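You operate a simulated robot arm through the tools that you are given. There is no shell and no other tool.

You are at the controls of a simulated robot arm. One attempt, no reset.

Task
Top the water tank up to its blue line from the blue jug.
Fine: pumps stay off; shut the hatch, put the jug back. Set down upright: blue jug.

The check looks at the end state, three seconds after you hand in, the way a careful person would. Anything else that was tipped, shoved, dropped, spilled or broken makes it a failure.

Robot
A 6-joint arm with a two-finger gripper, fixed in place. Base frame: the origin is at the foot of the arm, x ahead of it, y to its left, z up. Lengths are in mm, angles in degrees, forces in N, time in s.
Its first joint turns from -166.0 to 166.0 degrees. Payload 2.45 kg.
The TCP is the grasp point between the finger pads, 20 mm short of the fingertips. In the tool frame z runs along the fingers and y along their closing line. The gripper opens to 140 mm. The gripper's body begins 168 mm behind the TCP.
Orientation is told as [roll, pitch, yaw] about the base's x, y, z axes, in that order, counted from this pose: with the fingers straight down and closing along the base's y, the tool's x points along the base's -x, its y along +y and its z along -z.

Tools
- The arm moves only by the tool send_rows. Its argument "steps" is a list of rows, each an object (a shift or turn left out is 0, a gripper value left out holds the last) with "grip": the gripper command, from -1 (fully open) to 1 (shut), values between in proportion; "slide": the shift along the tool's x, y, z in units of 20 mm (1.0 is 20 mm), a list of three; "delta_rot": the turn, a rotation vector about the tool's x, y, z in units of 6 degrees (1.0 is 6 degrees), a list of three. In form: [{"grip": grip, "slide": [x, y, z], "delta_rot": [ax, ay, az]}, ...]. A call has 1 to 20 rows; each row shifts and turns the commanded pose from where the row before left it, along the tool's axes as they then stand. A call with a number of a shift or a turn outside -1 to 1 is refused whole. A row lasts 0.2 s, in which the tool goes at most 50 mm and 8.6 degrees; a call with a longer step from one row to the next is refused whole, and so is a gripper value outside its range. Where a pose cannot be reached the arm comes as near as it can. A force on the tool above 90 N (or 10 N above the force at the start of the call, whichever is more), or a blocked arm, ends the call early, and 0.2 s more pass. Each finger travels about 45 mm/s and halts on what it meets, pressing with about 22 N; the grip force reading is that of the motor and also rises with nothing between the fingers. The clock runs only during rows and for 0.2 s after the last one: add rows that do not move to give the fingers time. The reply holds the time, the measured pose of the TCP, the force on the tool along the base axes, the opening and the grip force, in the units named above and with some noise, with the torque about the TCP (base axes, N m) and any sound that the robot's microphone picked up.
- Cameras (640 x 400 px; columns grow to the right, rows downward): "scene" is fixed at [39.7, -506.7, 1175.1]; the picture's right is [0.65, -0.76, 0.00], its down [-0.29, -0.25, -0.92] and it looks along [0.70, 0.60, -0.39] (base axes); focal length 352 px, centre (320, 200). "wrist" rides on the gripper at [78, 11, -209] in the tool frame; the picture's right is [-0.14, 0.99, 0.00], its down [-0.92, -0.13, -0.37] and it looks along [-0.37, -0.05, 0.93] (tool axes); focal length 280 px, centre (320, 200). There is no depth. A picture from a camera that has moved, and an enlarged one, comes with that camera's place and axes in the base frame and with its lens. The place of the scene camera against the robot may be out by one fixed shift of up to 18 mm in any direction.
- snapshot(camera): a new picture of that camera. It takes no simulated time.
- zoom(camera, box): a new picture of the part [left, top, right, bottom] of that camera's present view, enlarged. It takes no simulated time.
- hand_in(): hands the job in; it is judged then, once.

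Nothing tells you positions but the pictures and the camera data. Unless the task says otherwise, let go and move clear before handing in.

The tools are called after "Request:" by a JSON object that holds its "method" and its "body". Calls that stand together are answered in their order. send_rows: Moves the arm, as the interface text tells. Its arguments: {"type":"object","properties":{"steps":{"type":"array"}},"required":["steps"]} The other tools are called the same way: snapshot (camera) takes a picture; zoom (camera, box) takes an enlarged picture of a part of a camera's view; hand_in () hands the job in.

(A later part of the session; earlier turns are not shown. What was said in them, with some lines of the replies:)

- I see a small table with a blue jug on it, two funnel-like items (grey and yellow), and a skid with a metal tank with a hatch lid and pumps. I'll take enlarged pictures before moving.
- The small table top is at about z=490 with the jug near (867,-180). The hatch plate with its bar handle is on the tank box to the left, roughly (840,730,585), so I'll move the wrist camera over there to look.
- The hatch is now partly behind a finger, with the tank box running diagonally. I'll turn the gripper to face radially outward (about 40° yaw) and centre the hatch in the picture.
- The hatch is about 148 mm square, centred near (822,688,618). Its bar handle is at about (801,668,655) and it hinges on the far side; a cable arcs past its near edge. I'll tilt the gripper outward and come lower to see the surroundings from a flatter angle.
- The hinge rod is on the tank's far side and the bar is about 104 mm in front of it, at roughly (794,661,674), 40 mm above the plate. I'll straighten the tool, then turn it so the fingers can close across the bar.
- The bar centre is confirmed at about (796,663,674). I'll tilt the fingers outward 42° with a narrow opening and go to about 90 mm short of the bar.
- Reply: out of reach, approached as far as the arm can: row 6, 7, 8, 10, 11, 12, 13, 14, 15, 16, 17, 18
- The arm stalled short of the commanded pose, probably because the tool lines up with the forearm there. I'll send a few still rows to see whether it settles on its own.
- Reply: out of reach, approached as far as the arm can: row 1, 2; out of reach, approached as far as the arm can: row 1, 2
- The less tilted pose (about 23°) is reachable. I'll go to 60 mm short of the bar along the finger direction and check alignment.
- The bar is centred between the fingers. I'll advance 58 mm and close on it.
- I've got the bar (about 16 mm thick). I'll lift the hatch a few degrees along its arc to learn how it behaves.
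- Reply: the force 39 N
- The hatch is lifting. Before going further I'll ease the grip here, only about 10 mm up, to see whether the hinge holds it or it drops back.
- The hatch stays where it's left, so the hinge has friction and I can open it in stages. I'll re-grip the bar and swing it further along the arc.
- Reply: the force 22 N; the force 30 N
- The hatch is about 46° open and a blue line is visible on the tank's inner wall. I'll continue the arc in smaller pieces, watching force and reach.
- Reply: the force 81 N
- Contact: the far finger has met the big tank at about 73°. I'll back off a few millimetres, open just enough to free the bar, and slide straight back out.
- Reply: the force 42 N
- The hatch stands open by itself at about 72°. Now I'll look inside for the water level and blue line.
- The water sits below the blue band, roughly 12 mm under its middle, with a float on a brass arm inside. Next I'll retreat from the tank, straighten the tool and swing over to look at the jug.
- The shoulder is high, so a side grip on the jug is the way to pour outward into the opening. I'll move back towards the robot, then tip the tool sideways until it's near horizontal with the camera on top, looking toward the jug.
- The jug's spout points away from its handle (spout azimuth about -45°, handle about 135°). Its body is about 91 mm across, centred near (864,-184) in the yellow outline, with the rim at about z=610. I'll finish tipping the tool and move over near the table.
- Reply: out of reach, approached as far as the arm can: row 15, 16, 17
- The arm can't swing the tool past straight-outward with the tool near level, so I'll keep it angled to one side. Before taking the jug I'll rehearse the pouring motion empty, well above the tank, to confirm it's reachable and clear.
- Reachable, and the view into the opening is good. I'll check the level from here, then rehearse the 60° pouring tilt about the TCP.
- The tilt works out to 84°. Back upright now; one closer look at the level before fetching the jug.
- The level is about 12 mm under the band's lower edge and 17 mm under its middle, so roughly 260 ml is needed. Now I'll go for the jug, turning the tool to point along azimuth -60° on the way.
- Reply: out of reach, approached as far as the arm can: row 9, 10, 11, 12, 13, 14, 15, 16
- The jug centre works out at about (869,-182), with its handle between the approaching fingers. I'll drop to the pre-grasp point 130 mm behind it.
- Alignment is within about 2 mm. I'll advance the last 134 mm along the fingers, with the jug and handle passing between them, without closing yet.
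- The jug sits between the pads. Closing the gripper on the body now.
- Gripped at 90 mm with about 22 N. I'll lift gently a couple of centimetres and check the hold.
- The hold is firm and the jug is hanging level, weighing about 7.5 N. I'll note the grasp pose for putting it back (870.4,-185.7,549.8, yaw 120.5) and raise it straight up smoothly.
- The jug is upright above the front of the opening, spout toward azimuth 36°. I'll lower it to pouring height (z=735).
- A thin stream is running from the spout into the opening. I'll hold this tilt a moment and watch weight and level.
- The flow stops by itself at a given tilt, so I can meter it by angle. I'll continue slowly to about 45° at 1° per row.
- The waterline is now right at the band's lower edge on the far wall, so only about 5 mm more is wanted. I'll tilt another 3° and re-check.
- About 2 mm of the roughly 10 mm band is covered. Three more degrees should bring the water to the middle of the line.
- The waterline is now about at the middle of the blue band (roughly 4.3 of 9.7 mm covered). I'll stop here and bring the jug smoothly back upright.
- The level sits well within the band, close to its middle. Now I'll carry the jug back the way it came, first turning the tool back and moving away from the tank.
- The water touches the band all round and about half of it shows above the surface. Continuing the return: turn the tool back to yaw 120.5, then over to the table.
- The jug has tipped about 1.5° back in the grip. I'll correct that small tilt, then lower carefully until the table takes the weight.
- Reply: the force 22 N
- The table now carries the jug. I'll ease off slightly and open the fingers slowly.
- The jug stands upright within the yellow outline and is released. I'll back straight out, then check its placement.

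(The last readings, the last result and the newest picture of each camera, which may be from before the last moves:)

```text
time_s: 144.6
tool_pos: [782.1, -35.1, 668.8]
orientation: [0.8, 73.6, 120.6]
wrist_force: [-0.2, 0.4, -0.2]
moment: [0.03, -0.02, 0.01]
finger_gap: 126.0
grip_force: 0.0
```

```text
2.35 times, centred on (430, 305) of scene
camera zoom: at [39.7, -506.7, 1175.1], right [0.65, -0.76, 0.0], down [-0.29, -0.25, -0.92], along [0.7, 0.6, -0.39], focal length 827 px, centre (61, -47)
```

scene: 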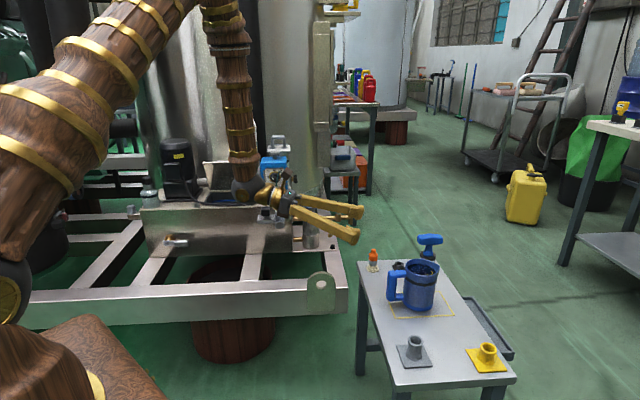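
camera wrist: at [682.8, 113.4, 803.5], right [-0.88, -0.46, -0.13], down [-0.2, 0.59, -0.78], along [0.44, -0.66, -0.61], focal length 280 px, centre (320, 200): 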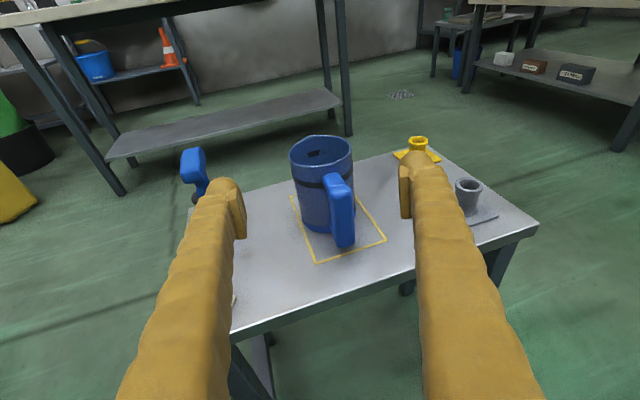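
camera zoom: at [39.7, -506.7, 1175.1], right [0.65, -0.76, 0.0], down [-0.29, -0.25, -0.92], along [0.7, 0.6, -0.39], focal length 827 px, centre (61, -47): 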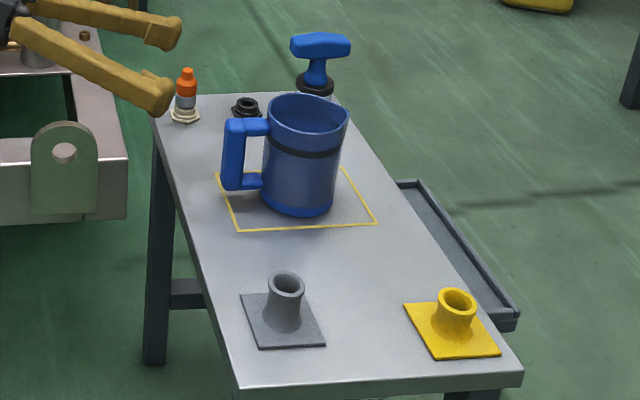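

Everything on the table is as it was. Now I'll go back to close the hatch: up and away first, then straighten the tool.

Request:
{"method": "send_rows", "body": {"steps": [{"grip": 0.6, "slide": [0.242, -0.1765, -0.978]}, {"slide": [0.242, -0.1765, -0.978]}, {"slide": [0.242, -0.1765, -0.978]}, {"slide": [0.242, -0.1765, -0.978]}, {"slide": [0.242, -0.1765, -0.978]}, {"slide": [0.242, -0.1765, -0.978]}, {"slide": [0.242, -0.1765, -0.978]}, {"slide": [0.242, -0.1765, -0.978]}, {"slide": [0.242, -0.1765, -0.978]}, {"slide": [0.242, -0.1765, -0.978]}, {"slide": [0.242, -0.1765, -0.978]}, {"slide": [0.242, -0.1765, -0.978]}, {"slide": [0.242, -0.1765, -0.978]}, {"slide": [0.242, -0.1765, -0.978]}, {"slide": [0.242, -0.1765, -0.978]}, {"slide": [0.242, -0.1765, -0.978]}, {"slide": [0.242, -0.1765, -0.978]}, {"slide": [0.242, -0.1765, -0.978]}, {"slide": [0.242, -0.1765, -0.978]}, {"slide": [0.242, -0.1765, -0.978]}]}}

Request:
{"method": "send_rows", "body": {"steps": [{"slide": [0.242, -0.1765, -0.978]}, {"slide": [0.242, -0.1765, -0.978]}, {"slide": [0.242, -0.1765, -0.978]}, {"delta_rot": [0, -1, 0]}, {"delta_rot": [0, -1, 0]}, {"delta_rot": [0, -1, 0]}, {"delta_rot": [0, -1, 0]}, {"delta_rot": [0, -1, 0]}, {"delta_rot": [0, -1, 0]}, {"delta_rot": [0, -1, 0]}, {"delta_rot": [0, -1, 0]}, {"delta_rot": [0, -1, 0]}, {"delta_rot": [0, -1, 0]}, {"delta_rot": [0, -1, 0]}, {"delta_rot": [0, -1, 0]}, {"delta_rot": [0, -0.27, 0]}, {"delta_rot": [0, 0, -0.84]}, {"delta_rot": [0, 0, -0.84]}, {"delta_rot": [0, 0, -0.84]}]}}

Request:
{"method": "snapshot", "body": {"camera": "wrist"}}

```text
time_s: 148.8
tool_pos: [668.2, 302.0, 872.6]
orientation: [0.6, 73.6, 120.5]
wrist_force: [-0.7, 0.4, 0.6]
moment: [-0.02, 0.05, 0.01]
finger_gap: 28.1
grip_force: 0.1
```

```text
time_s: 152.8
tool_pos: [652.4, 352.9, 902.3]
orientation: [0.1, -0.1, 135.1]
wrist_force: [0.0, -0.6, 0.5]
moment: [-0.01, 0.0, 0.01]
finger_gap: 28.0
grip_force: 0.0
```

```text
taken
camera wrist: at [700.5, 289.5, 1111.6], right [-0.8, -0.61, 0.0], down [-0.56, 0.74, 0.37], along [-0.23, 0.29, -0.93], focal length 280 px, centre (320, 200)
```

wrist: 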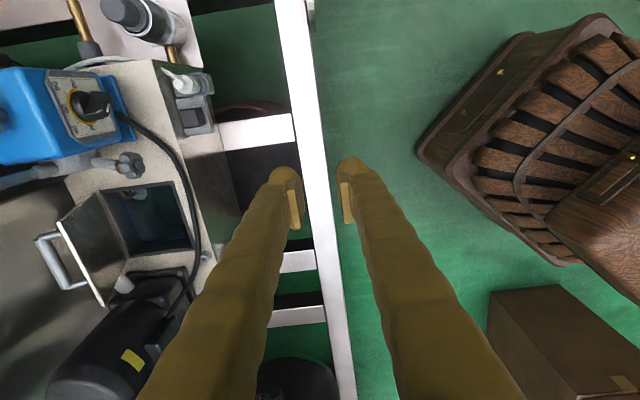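

Request:
{"method": "send_rows", "body": {"steps": [{"grip": 0.66, "slide": [-0.425, -0.9115, -0.01]}, {"slide": [-0.425, -0.9115, -0.01]}, {"slide": [-0.425, -0.9115, -0.01]}, {"slide": [-0.425, -0.9115, -0.01]}, {"slide": [-0.425, -0.9115, -0.01]}, {"slide": [-0.425, -0.9115, -0.01]}, {"slide": [-0.425, -0.9115, -0.01]}, {"slide": [-0.425, -0.9115, -0.01]}, {"slide": [-0.425, -0.9115, -0.01]}, {"slide": [-0.425, -0.9115, -0.01]}, {"slide": [-0.425, -0.9115, -0.01]}, {"slide": [-0.425, -0.9115, -0.01]}, {"slide": [-0.425, -0.9115, -0.01]}, {"delta_rot": [0.95, 0, 0]}, {"delta_rot": [0.95, 0, 0]}, {"delta_rot": [0.95, 0, 0]}, {"delta_rot": [0.95, 0, 0]}]}}

Request:
{"method": "send_rows", "body": {"steps": [{"slide": [0, -0.96, 0.94]}, {"slide": [0, -0.96, 0.94]}, {"slide": [0, -0.96, 0.94]}, {"slide": [0, -0.96, 0.94]}, {"slide": [0, -0.96, 0.94]}]}}

Request:
{"method": "snapshot", "body": {"camera": "wrist"}}

Request:
{"method": "zoom", "body": {"camera": "scene", "box": [150, 100, 310, 220]}}

```text
time_s: 156.4
tool_pos: [740.7, 598.7, 905.0]
orientation: [-22.7, 0.0, 135.0]
wrist_force: [-0.2, 0.2, -0.3]
moment: [0.03, 0.02, 0.03]
finger_gap: 23.9
grip_force: 0.0
```

```text
time_s: 157.6
tool_pos: [827.7, 686.1, 856.1]
orientation: [-22.6, -0.1, 135.0]
wrist_force: [-0.2, 0.2, 0.1]
moment: [-0.02, -0.02, 0.0]
finger_gap: 24.0
grip_force: 0.1
```

```text
taken
camera wrist: at [819.5, 566.3, 1044.9], right [-0.74, -0.55, -0.38], down [-0.67, 0.63, 0.39], along [0.03, 0.55, -0.84], focal length 280 px, centre (320, 200)
```

wrist: 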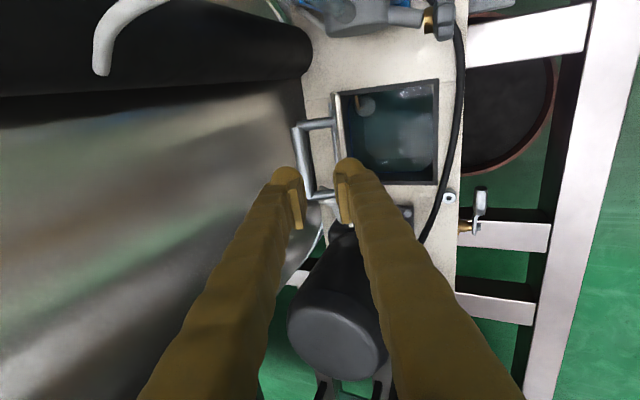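

```text
3.33 times, centred on (230, 160) of scene
camera zoom: at [39.7, -506.7, 1175.1], right [0.65, -0.76, 0.0], down [-0.29, -0.25, -0.92], along [0.7, 0.6, -0.39], focal length 1172 px, centre (620, 333)
```

zoom: 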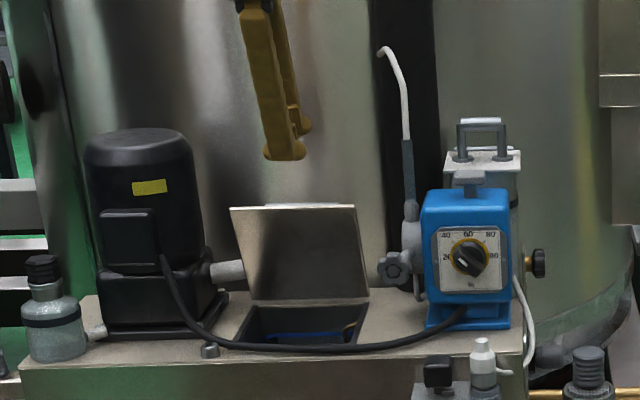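

Request:
{"method": "zoom", "body": {"camera": "wrist", "box": [260, 90, 380, 230]}}

```text
2.86 times, centred on (320, 160) of wrist
camera zoom: at [819.5, 566.3, 1044.9], right [-0.74, -0.55, -0.38], down [-0.67, 0.63, 0.39], along [0.03, 0.55, -0.84], focal length 801 px, centre (320, 314)
```

zoom: 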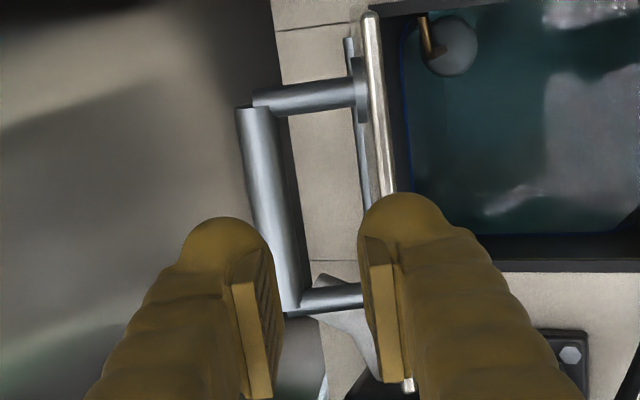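

The bar sits about 21 mm off my current approach line. I'll shift onto it with a 30 mm opening and come part way down, then check again.

Request:
{"method": "send_rows", "body": {"steps": [{"grip": 0.571, "slide": [-0.09, -0.55, 0]}, {"slide": [-0.09, -0.55, 0]}, {"slide": [0, 0, 1]}, {"slide": [0, 0, 1]}, {"slide": [0, 0, 1]}]}}

Request:
{"method": "zoom", "body": {"camera": "wrist", "box": [240, 90, 400, 240]}}

```text
time_s: 158.8
tool_pos: [857.5, 719.5, 808.0]
orientation: [-22.7, -0.1, 135.1]
wrist_force: [0.8, -0.5, -0.7]
moment: [0.01, 0.0, 0.03]
finger_gap: 30.1
grip_force: 0.1
```

```text
2.67 times, centred on (320, 165) of wrist
camera zoom: at [848.6, 599.2, 997.2], right [-0.74, -0.55, -0.38], down [-0.67, 0.63, 0.39], along [0.03, 0.55, -0.84], focal length 748 px, centre (320, 293)
```

zoom: 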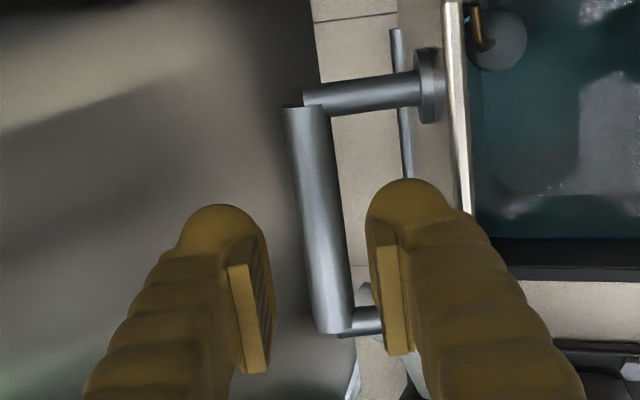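

Request:
{"method": "send_rows", "body": {"steps": [{"slide": [-0.04, 0, 0.93]}, {"slide": [-0.04, 0, 0.93]}, {"slide": [-0.04, 0, 0.93]}, {"slide": [0, 0, 0.93]}]}}

Request:
{"method": "snapshot", "body": {"camera": "wrist"}}

Request:
{"method": "zoom", "body": {"camera": "scene", "box": [150, 100, 310, 220]}}

```text
time_s: 159.8
tool_pos: [876.5, 743.0, 741.2]
orientation: [-22.7, -0.1, 135.1]
wrist_force: [-0.4, 0.4, -0.1]
moment: [-0.01, 0.01, -0.01]
finger_gap: 30.6
grip_force: 0.0
```

```text
taken
camera wrist: at [868.3, 622.0, 929.1], right [-0.74, -0.55, -0.38], down [-0.67, 0.63, 0.39], along [0.03, 0.55, -0.84], focal length 280 px, centre (320, 200)
```

wrist: 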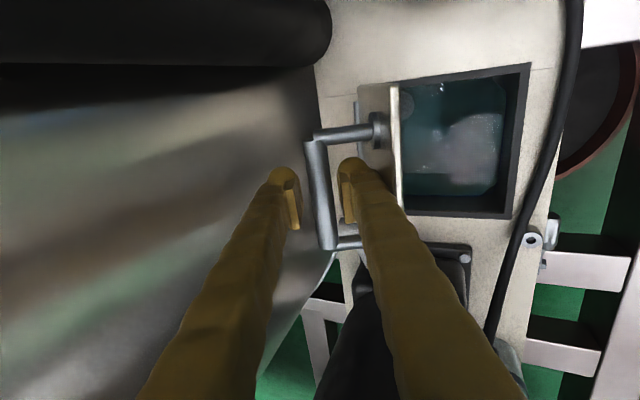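

```text
3.33 times, centred on (230, 160) of scene
camera zoom: at [39.7, -506.7, 1175.1], right [0.65, -0.76, 0.0], down [-0.29, -0.25, -0.92], along [0.7, 0.6, -0.39], focal length 1172 px, centre (620, 333)
```

zoom: 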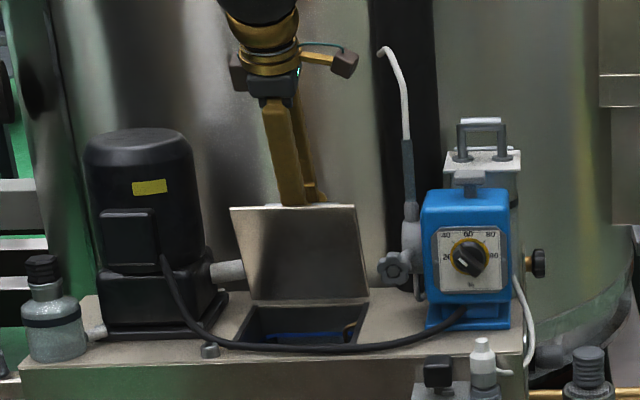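

The bar is between the fingers. I'll close on it and swing the hatch back down along its arc, in stages.

Request:
{"method": "send_rows", "body": {"steps": [{"grip": 1}, {"grip": 1}, {"grip": 1}, {"slide": [0, 0.257, -0.124]}, {"slide": [0, 0.257, -0.124]}, {"slide": [0, 0.268, -0.096]}, {"slide": [0, 0.268, -0.096]}, {"slide": [0, 0.278, -0.068]}, {"slide": [0, 0.278, -0.068]}, {"slide": [0, 0.285, -0.038]}, {"slide": [0, 0.285, -0.038]}]}}

Request:
{"method": "zoom", "body": {"camera": "scene", "box": [150, 100, 310, 220]}}

```text
time_s: 162.2
tool_pos: [844.3, 709.9, 735.3]
orientation: [-22.7, -0.2, 135.1]
wrist_force: [15.8, -2.9, -20.3]
moment: [0.1, -0.13, -0.23]
finger_gap: 13.6
grip_force: 39.8
```

```text
3.33 times, centred on (230, 160) of scene
camera zoom: at [39.7, -506.7, 1175.1], right [0.65, -0.76, 0.0], down [-0.29, -0.25, -0.92], along [0.7, 0.6, -0.39], focal length 1172 px, centre (620, 333)
```

zoom: 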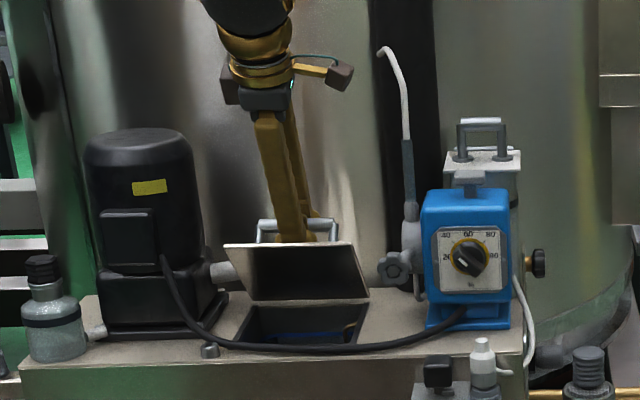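

Request:
{"method": "send_rows", "body": {"steps": [{"grip": 1, "slide": [0, 0.287, -0.009]}, {"slide": [0, 0.287, -0.009]}, {"slide": [0, 0.286, 0.021]}, {"slide": [0, 0.286, 0.021]}, {"slide": [0, 0.281, 0.05]}, {"slide": [0, 0.281, 0.05]}, {"slide": [0, 0.275, 0.08]}, {"slide": [0, 0.275, 0.08]}, {"slide": [0, 0.265, 0.109]}, {"slide": [0, 0.265, 0.109]}]}}

Request:
{"method": "zoom", "body": {"camera": "scene", "box": [150, 100, 310, 220]}}

```text
time_s: 164.4
tool_pos: [809.2, 677.5, 704.1]
orientation: [-22.8, -0.1, 135.1]
wrist_force: [16.6, 17.3, -16.6]
moment: [0.66, 0.21, -0.71]
finger_gap: 14.8
grip_force: 40.7
```

```text
3.33 times, centred on (230, 160) of scene
camera zoom: at [39.7, -506.7, 1175.1], right [0.65, -0.76, 0.0], down [-0.29, -0.25, -0.92], along [0.7, 0.6, -0.39], focal length 1172 px, centre (620, 333)
```

zoom: 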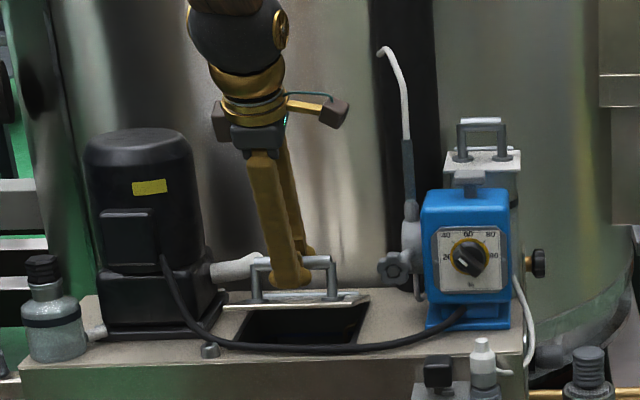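

Request:
{"method": "send_rows", "body": {"steps": [{"grip": 1, "slide": [0, 0.23, 0.136]}, {"slide": [0, 0.23, 0.136]}, {"slide": [0, 0.215, 0.161]}, {"slide": [0, 0.215, 0.161]}, {"slide": [0, 0.2, 0.185]}, {"slide": [0, 0.1, 0.1]}]}}

Request:
{"method": "zoom", "body": {"camera": "scene", "box": [170, 140, 290, 220]}}

```text
time_s: 165.8
tool_pos: [797.5, 665.5, 678.5]
orientation: [-22.6, 0.0, 135.3]
wrist_force: [-21.1, 9.1, 3.1]
moment: [0.2, 0.32, -0.55]
finger_gap: 14.2
grip_force: 40.8
```

```text
5.00 times, centred on (230, 180) of scene
camera zoom: at [39.7, -506.7, 1175.1], right [0.65, -0.76, 0.0], down [-0.29, -0.25, -0.92], along [0.7, 0.6, -0.39], focal length 1758 px, centre (770, 300)
```

zoom: 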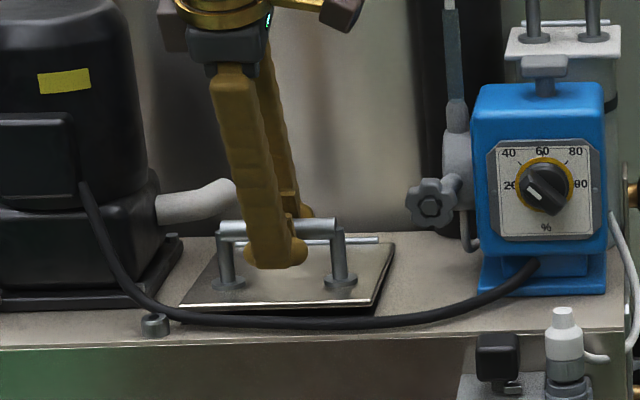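

Request:
{"method": "send_rows", "body": {"steps": [{"grip": 1, "slide": [0, 0.1, 0.12]}, {"slide": [0, 0.1, 0.12]}, {"slide": [0, 0, 0]}]}}

Request:
{"method": "zoom", "body": {"camera": "scene", "box": [170, 140, 290, 220]}}

```text
time_s: 166.6
tool_pos: [797.5, 663.8, 671.8]
orientation: [-22.5, -0.1, 135.2]
wrist_force: [-22.1, 14.0, 1.8]
moment: [0.2, 0.19, -0.35]
finger_gap: 14.0
grip_force: 40.0
```

```text
5.00 times, centred on (230, 180) of scene
camera zoom: at [39.7, -506.7, 1175.1], right [0.65, -0.76, 0.0], down [-0.29, -0.25, -0.92], along [0.7, 0.6, -0.39], focal length 1758 px, centre (770, 300)
```

zoom: 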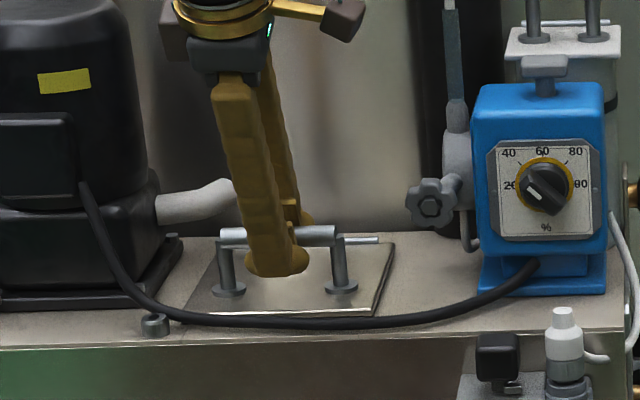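

Almost shut; I'll press it down a few more millimetres while still holding the bar.

Request:
{"method": "send_rows", "body": {"steps": [{"grip": 1, "slide": [0, 0.08, 0.15]}, {"slide": [0, 0.08, 0.15]}, {"slide": [0, 0, 0]}]}}

Request:
{"method": "zoom", "body": {"camera": "scene", "box": [180, 160, 300, 235]}}

```text
time_s: 167.4
tool_pos: [800.4, 662.9, 668.8]
orientation: [-22.9, -0.1, 135.0]
wrist_force: [-0.8, -0.5, 37.4]
moment: [0.03, -0.04, -0.01]
finger_gap: 13.2
grip_force: 39.8
```

```text
5.33 times, centred on (240, 198) of scene
camera zoom: at [39.7, -506.7, 1175.1], right [0.65, -0.76, 0.0], down [-0.29, -0.25, -0.92], along [0.7, 0.6, -0.39], focal length 1875 px, centre (747, 213)
```

zoom: 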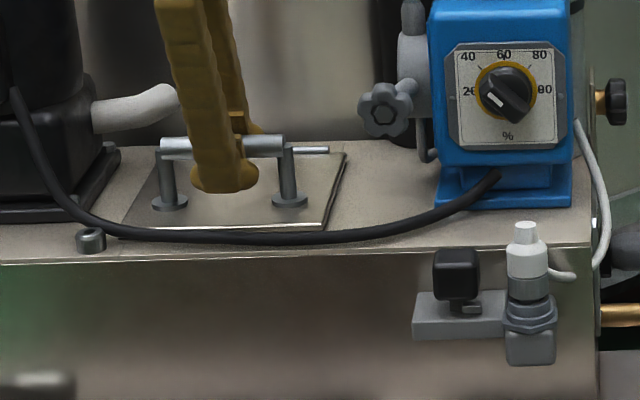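

The hatch is seated: the frame pushes back and the picture matches the original closed one. I'll open the fingers and withdraw along the approach line.

Request:
{"method": "send_rows", "body": {"steps": [{"grip": 1, "slide": [0, -0.02, -0.06]}, {"grip": 0.6}, {"grip": 0.571}, {"grip": 0.571}]}}

Request:
{"method": "snapshot", "body": {"camera": "wrist"}}

```text
time_s: 168.4
tool_pos: [797.5, 663.7, 666.9]
orientation: [-22.6, -0.1, 135.1]
wrist_force: [0.2, 0.4, 0.4]
moment: [-0.02, 0.05, -0.01]
finger_gap: 30.1
grip_force: 0.1
```

```text
taken
camera wrist: at [789.0, 543.4, 855.8], right [-0.74, -0.55, -0.38], down [-0.67, 0.63, 0.39], along [0.03, 0.55, -0.84], focal length 280 px, centre (320, 200)
```

wrist: 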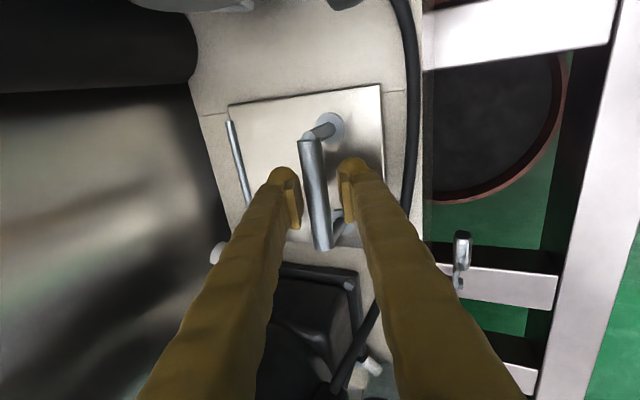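

Request:
{"method": "send_rows", "body": {"steps": [{"slide": [0, 0, -0.5]}, {"slide": [0, 0, -1]}, {"slide": [0, 0, -1]}, {"slide": [0, 0, -1]}, {"slide": [0, 0, -1]}, {"slide": [0, 0, -1]}, {"slide": [0, 0, -1]}, {"slide": [0, 0.6, -1]}, {"slide": [0, 0.9, -0.95]}, {"slide": [0, 0.9, -0.95]}, {"slide": [0, 0.9, -0.95]}, {"slide": [0, 0.9, -0.95]}]}}

Request:
{"method": "snapshot", "body": {"camera": "wrist"}}

Request:
{"method": "snapshot", "body": {"camera": "scene"}}

Request:
{"method": "zoom", "body": {"camera": "scene", "box": [150, 120, 330, 240]}}

```text
time_s: 171.0
tool_pos: [680.6, 548.3, 842.7]
orientation: [-22.7, -0.1, 135.1]
wrist_force: [-0.3, 0.2, -0.3]
moment: [0.0, 0.01, -0.01]
finger_gap: 30.1
grip_force: 0.1
```

```text
taken
camera wrist: at [672.5, 428.4, 1032.4], right [-0.74, -0.55, -0.38], down [-0.67, 0.63, 0.39], along [0.03, 0.55, -0.84], focal length 280 px, centre (320, 200)
```

wrist: 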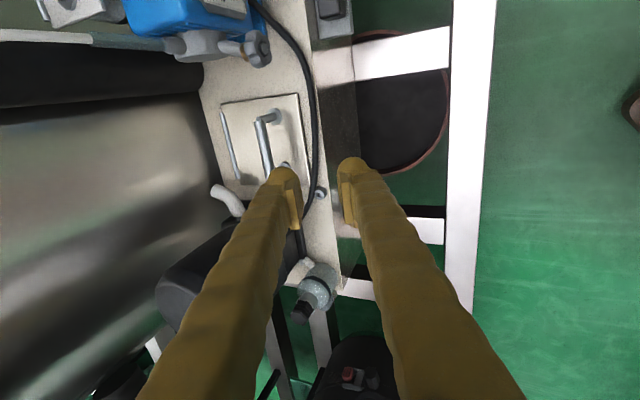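

```text
taken
```

scene: 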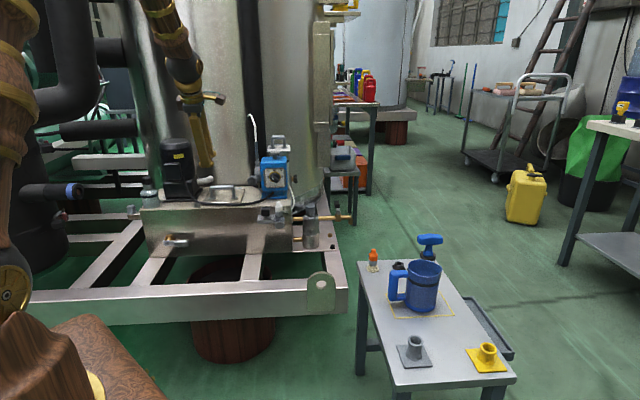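

```text
3.33 times, centred on (240, 180) of scene
camera zoom: at [39.7, -506.7, 1175.1], right [0.65, -0.76, 0.0], down [-0.29, -0.25, -0.92], along [0.7, 0.6, -0.39], focal length 1172 px, centre (587, 267)
```

zoom: 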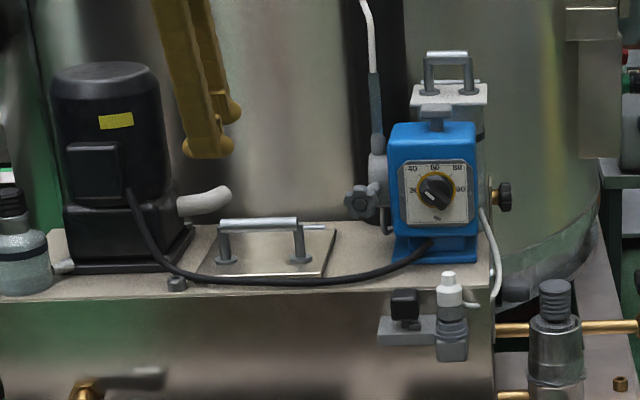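

Request:
{"method": "zoom", "body": {"camera": "scene", "box": [380, 225, 460, 325]}}

Request:
{"method": "zoom", "body": {"camera": "wrist", "box": [190, 60, 350, 210]}}

Request:
{"method": "zoom", "body": {"camera": "scene", "box": [180, 160, 300, 235]}}

```text
4.00 times, centred on (420, 275) of scene
camera zoom: at [39.7, -506.7, 1175.1], right [0.65, -0.76, 0.0], down [-0.29, -0.25, -0.92], along [0.7, 0.6, -0.39], focal length 1406 px, centre (-80, -100)
```

zoom: 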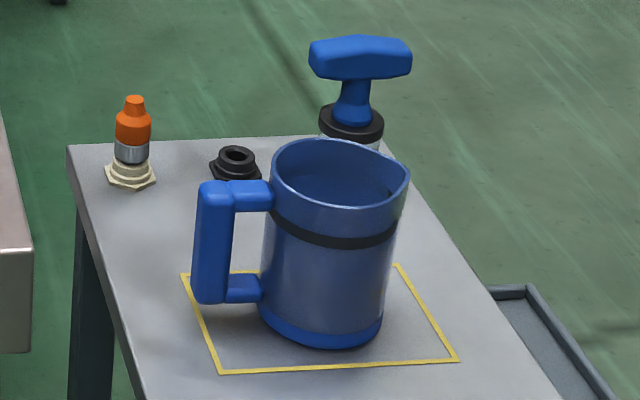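

```text
2.67 times, centred on (270, 135) of wrist
camera zoom: at [672.5, 428.4, 1032.4], right [-0.74, -0.55, -0.38], down [-0.67, 0.63, 0.39], along [0.03, 0.55, -0.84], focal length 748 px, centre (453, 373)
```

zoom: 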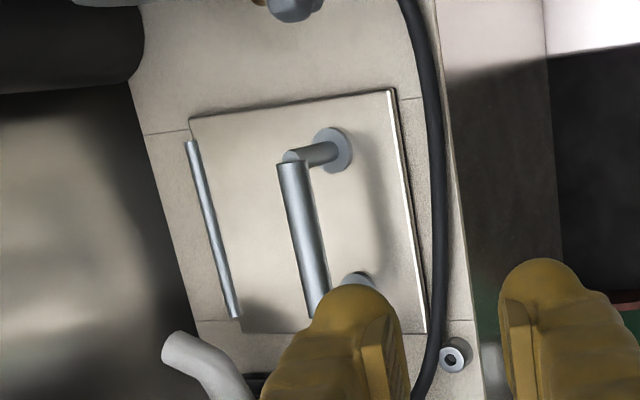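

```text
5.33 times, centred on (240, 198) of scene
camera zoom: at [39.7, -506.7, 1175.1], right [0.65, -0.76, 0.0], down [-0.29, -0.25, -0.92], along [0.7, 0.6, -0.39], focal length 1875 px, centre (747, 213)
```

zoom: 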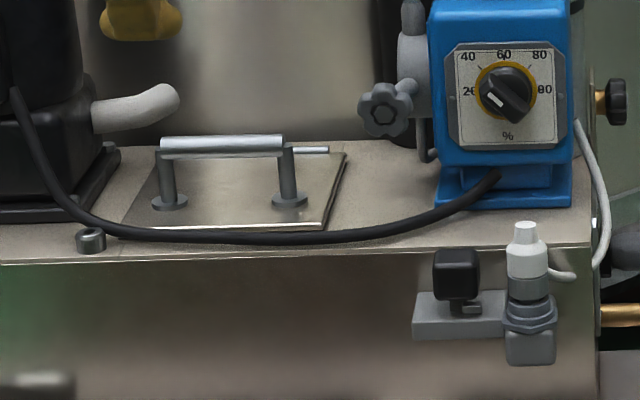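

The hatch is shut as it was at the start, and the jug stands upright in its outline. The pump dial is unchanged, nothing else has moved, and the arm is clear, so I'm handing in.

Request:
{"method": "hand_in", "body": {}}

```text
The job is handed in.
```

The tank is topped up from the blue jug and I've handed the job in. I haven't seen a pass or fail result.

- **Water level:** the water reaches about the middle of the blue line. By my picture measurements it may be up to 1 mm under the exact middle. I saw no spill outside the tank.
- **Hatch:** it is shut. I pressed it down until the frame pushed back, and it looks the same as in the first picture.
- **Blue jug:** it stands upright inside its yellow outline, about 6 mm from where it started.
- **Pumps and the rest:** I never touched the pump controls, and the dial reads the same as before. The other items on the table look unmoved, and the arm is clear.
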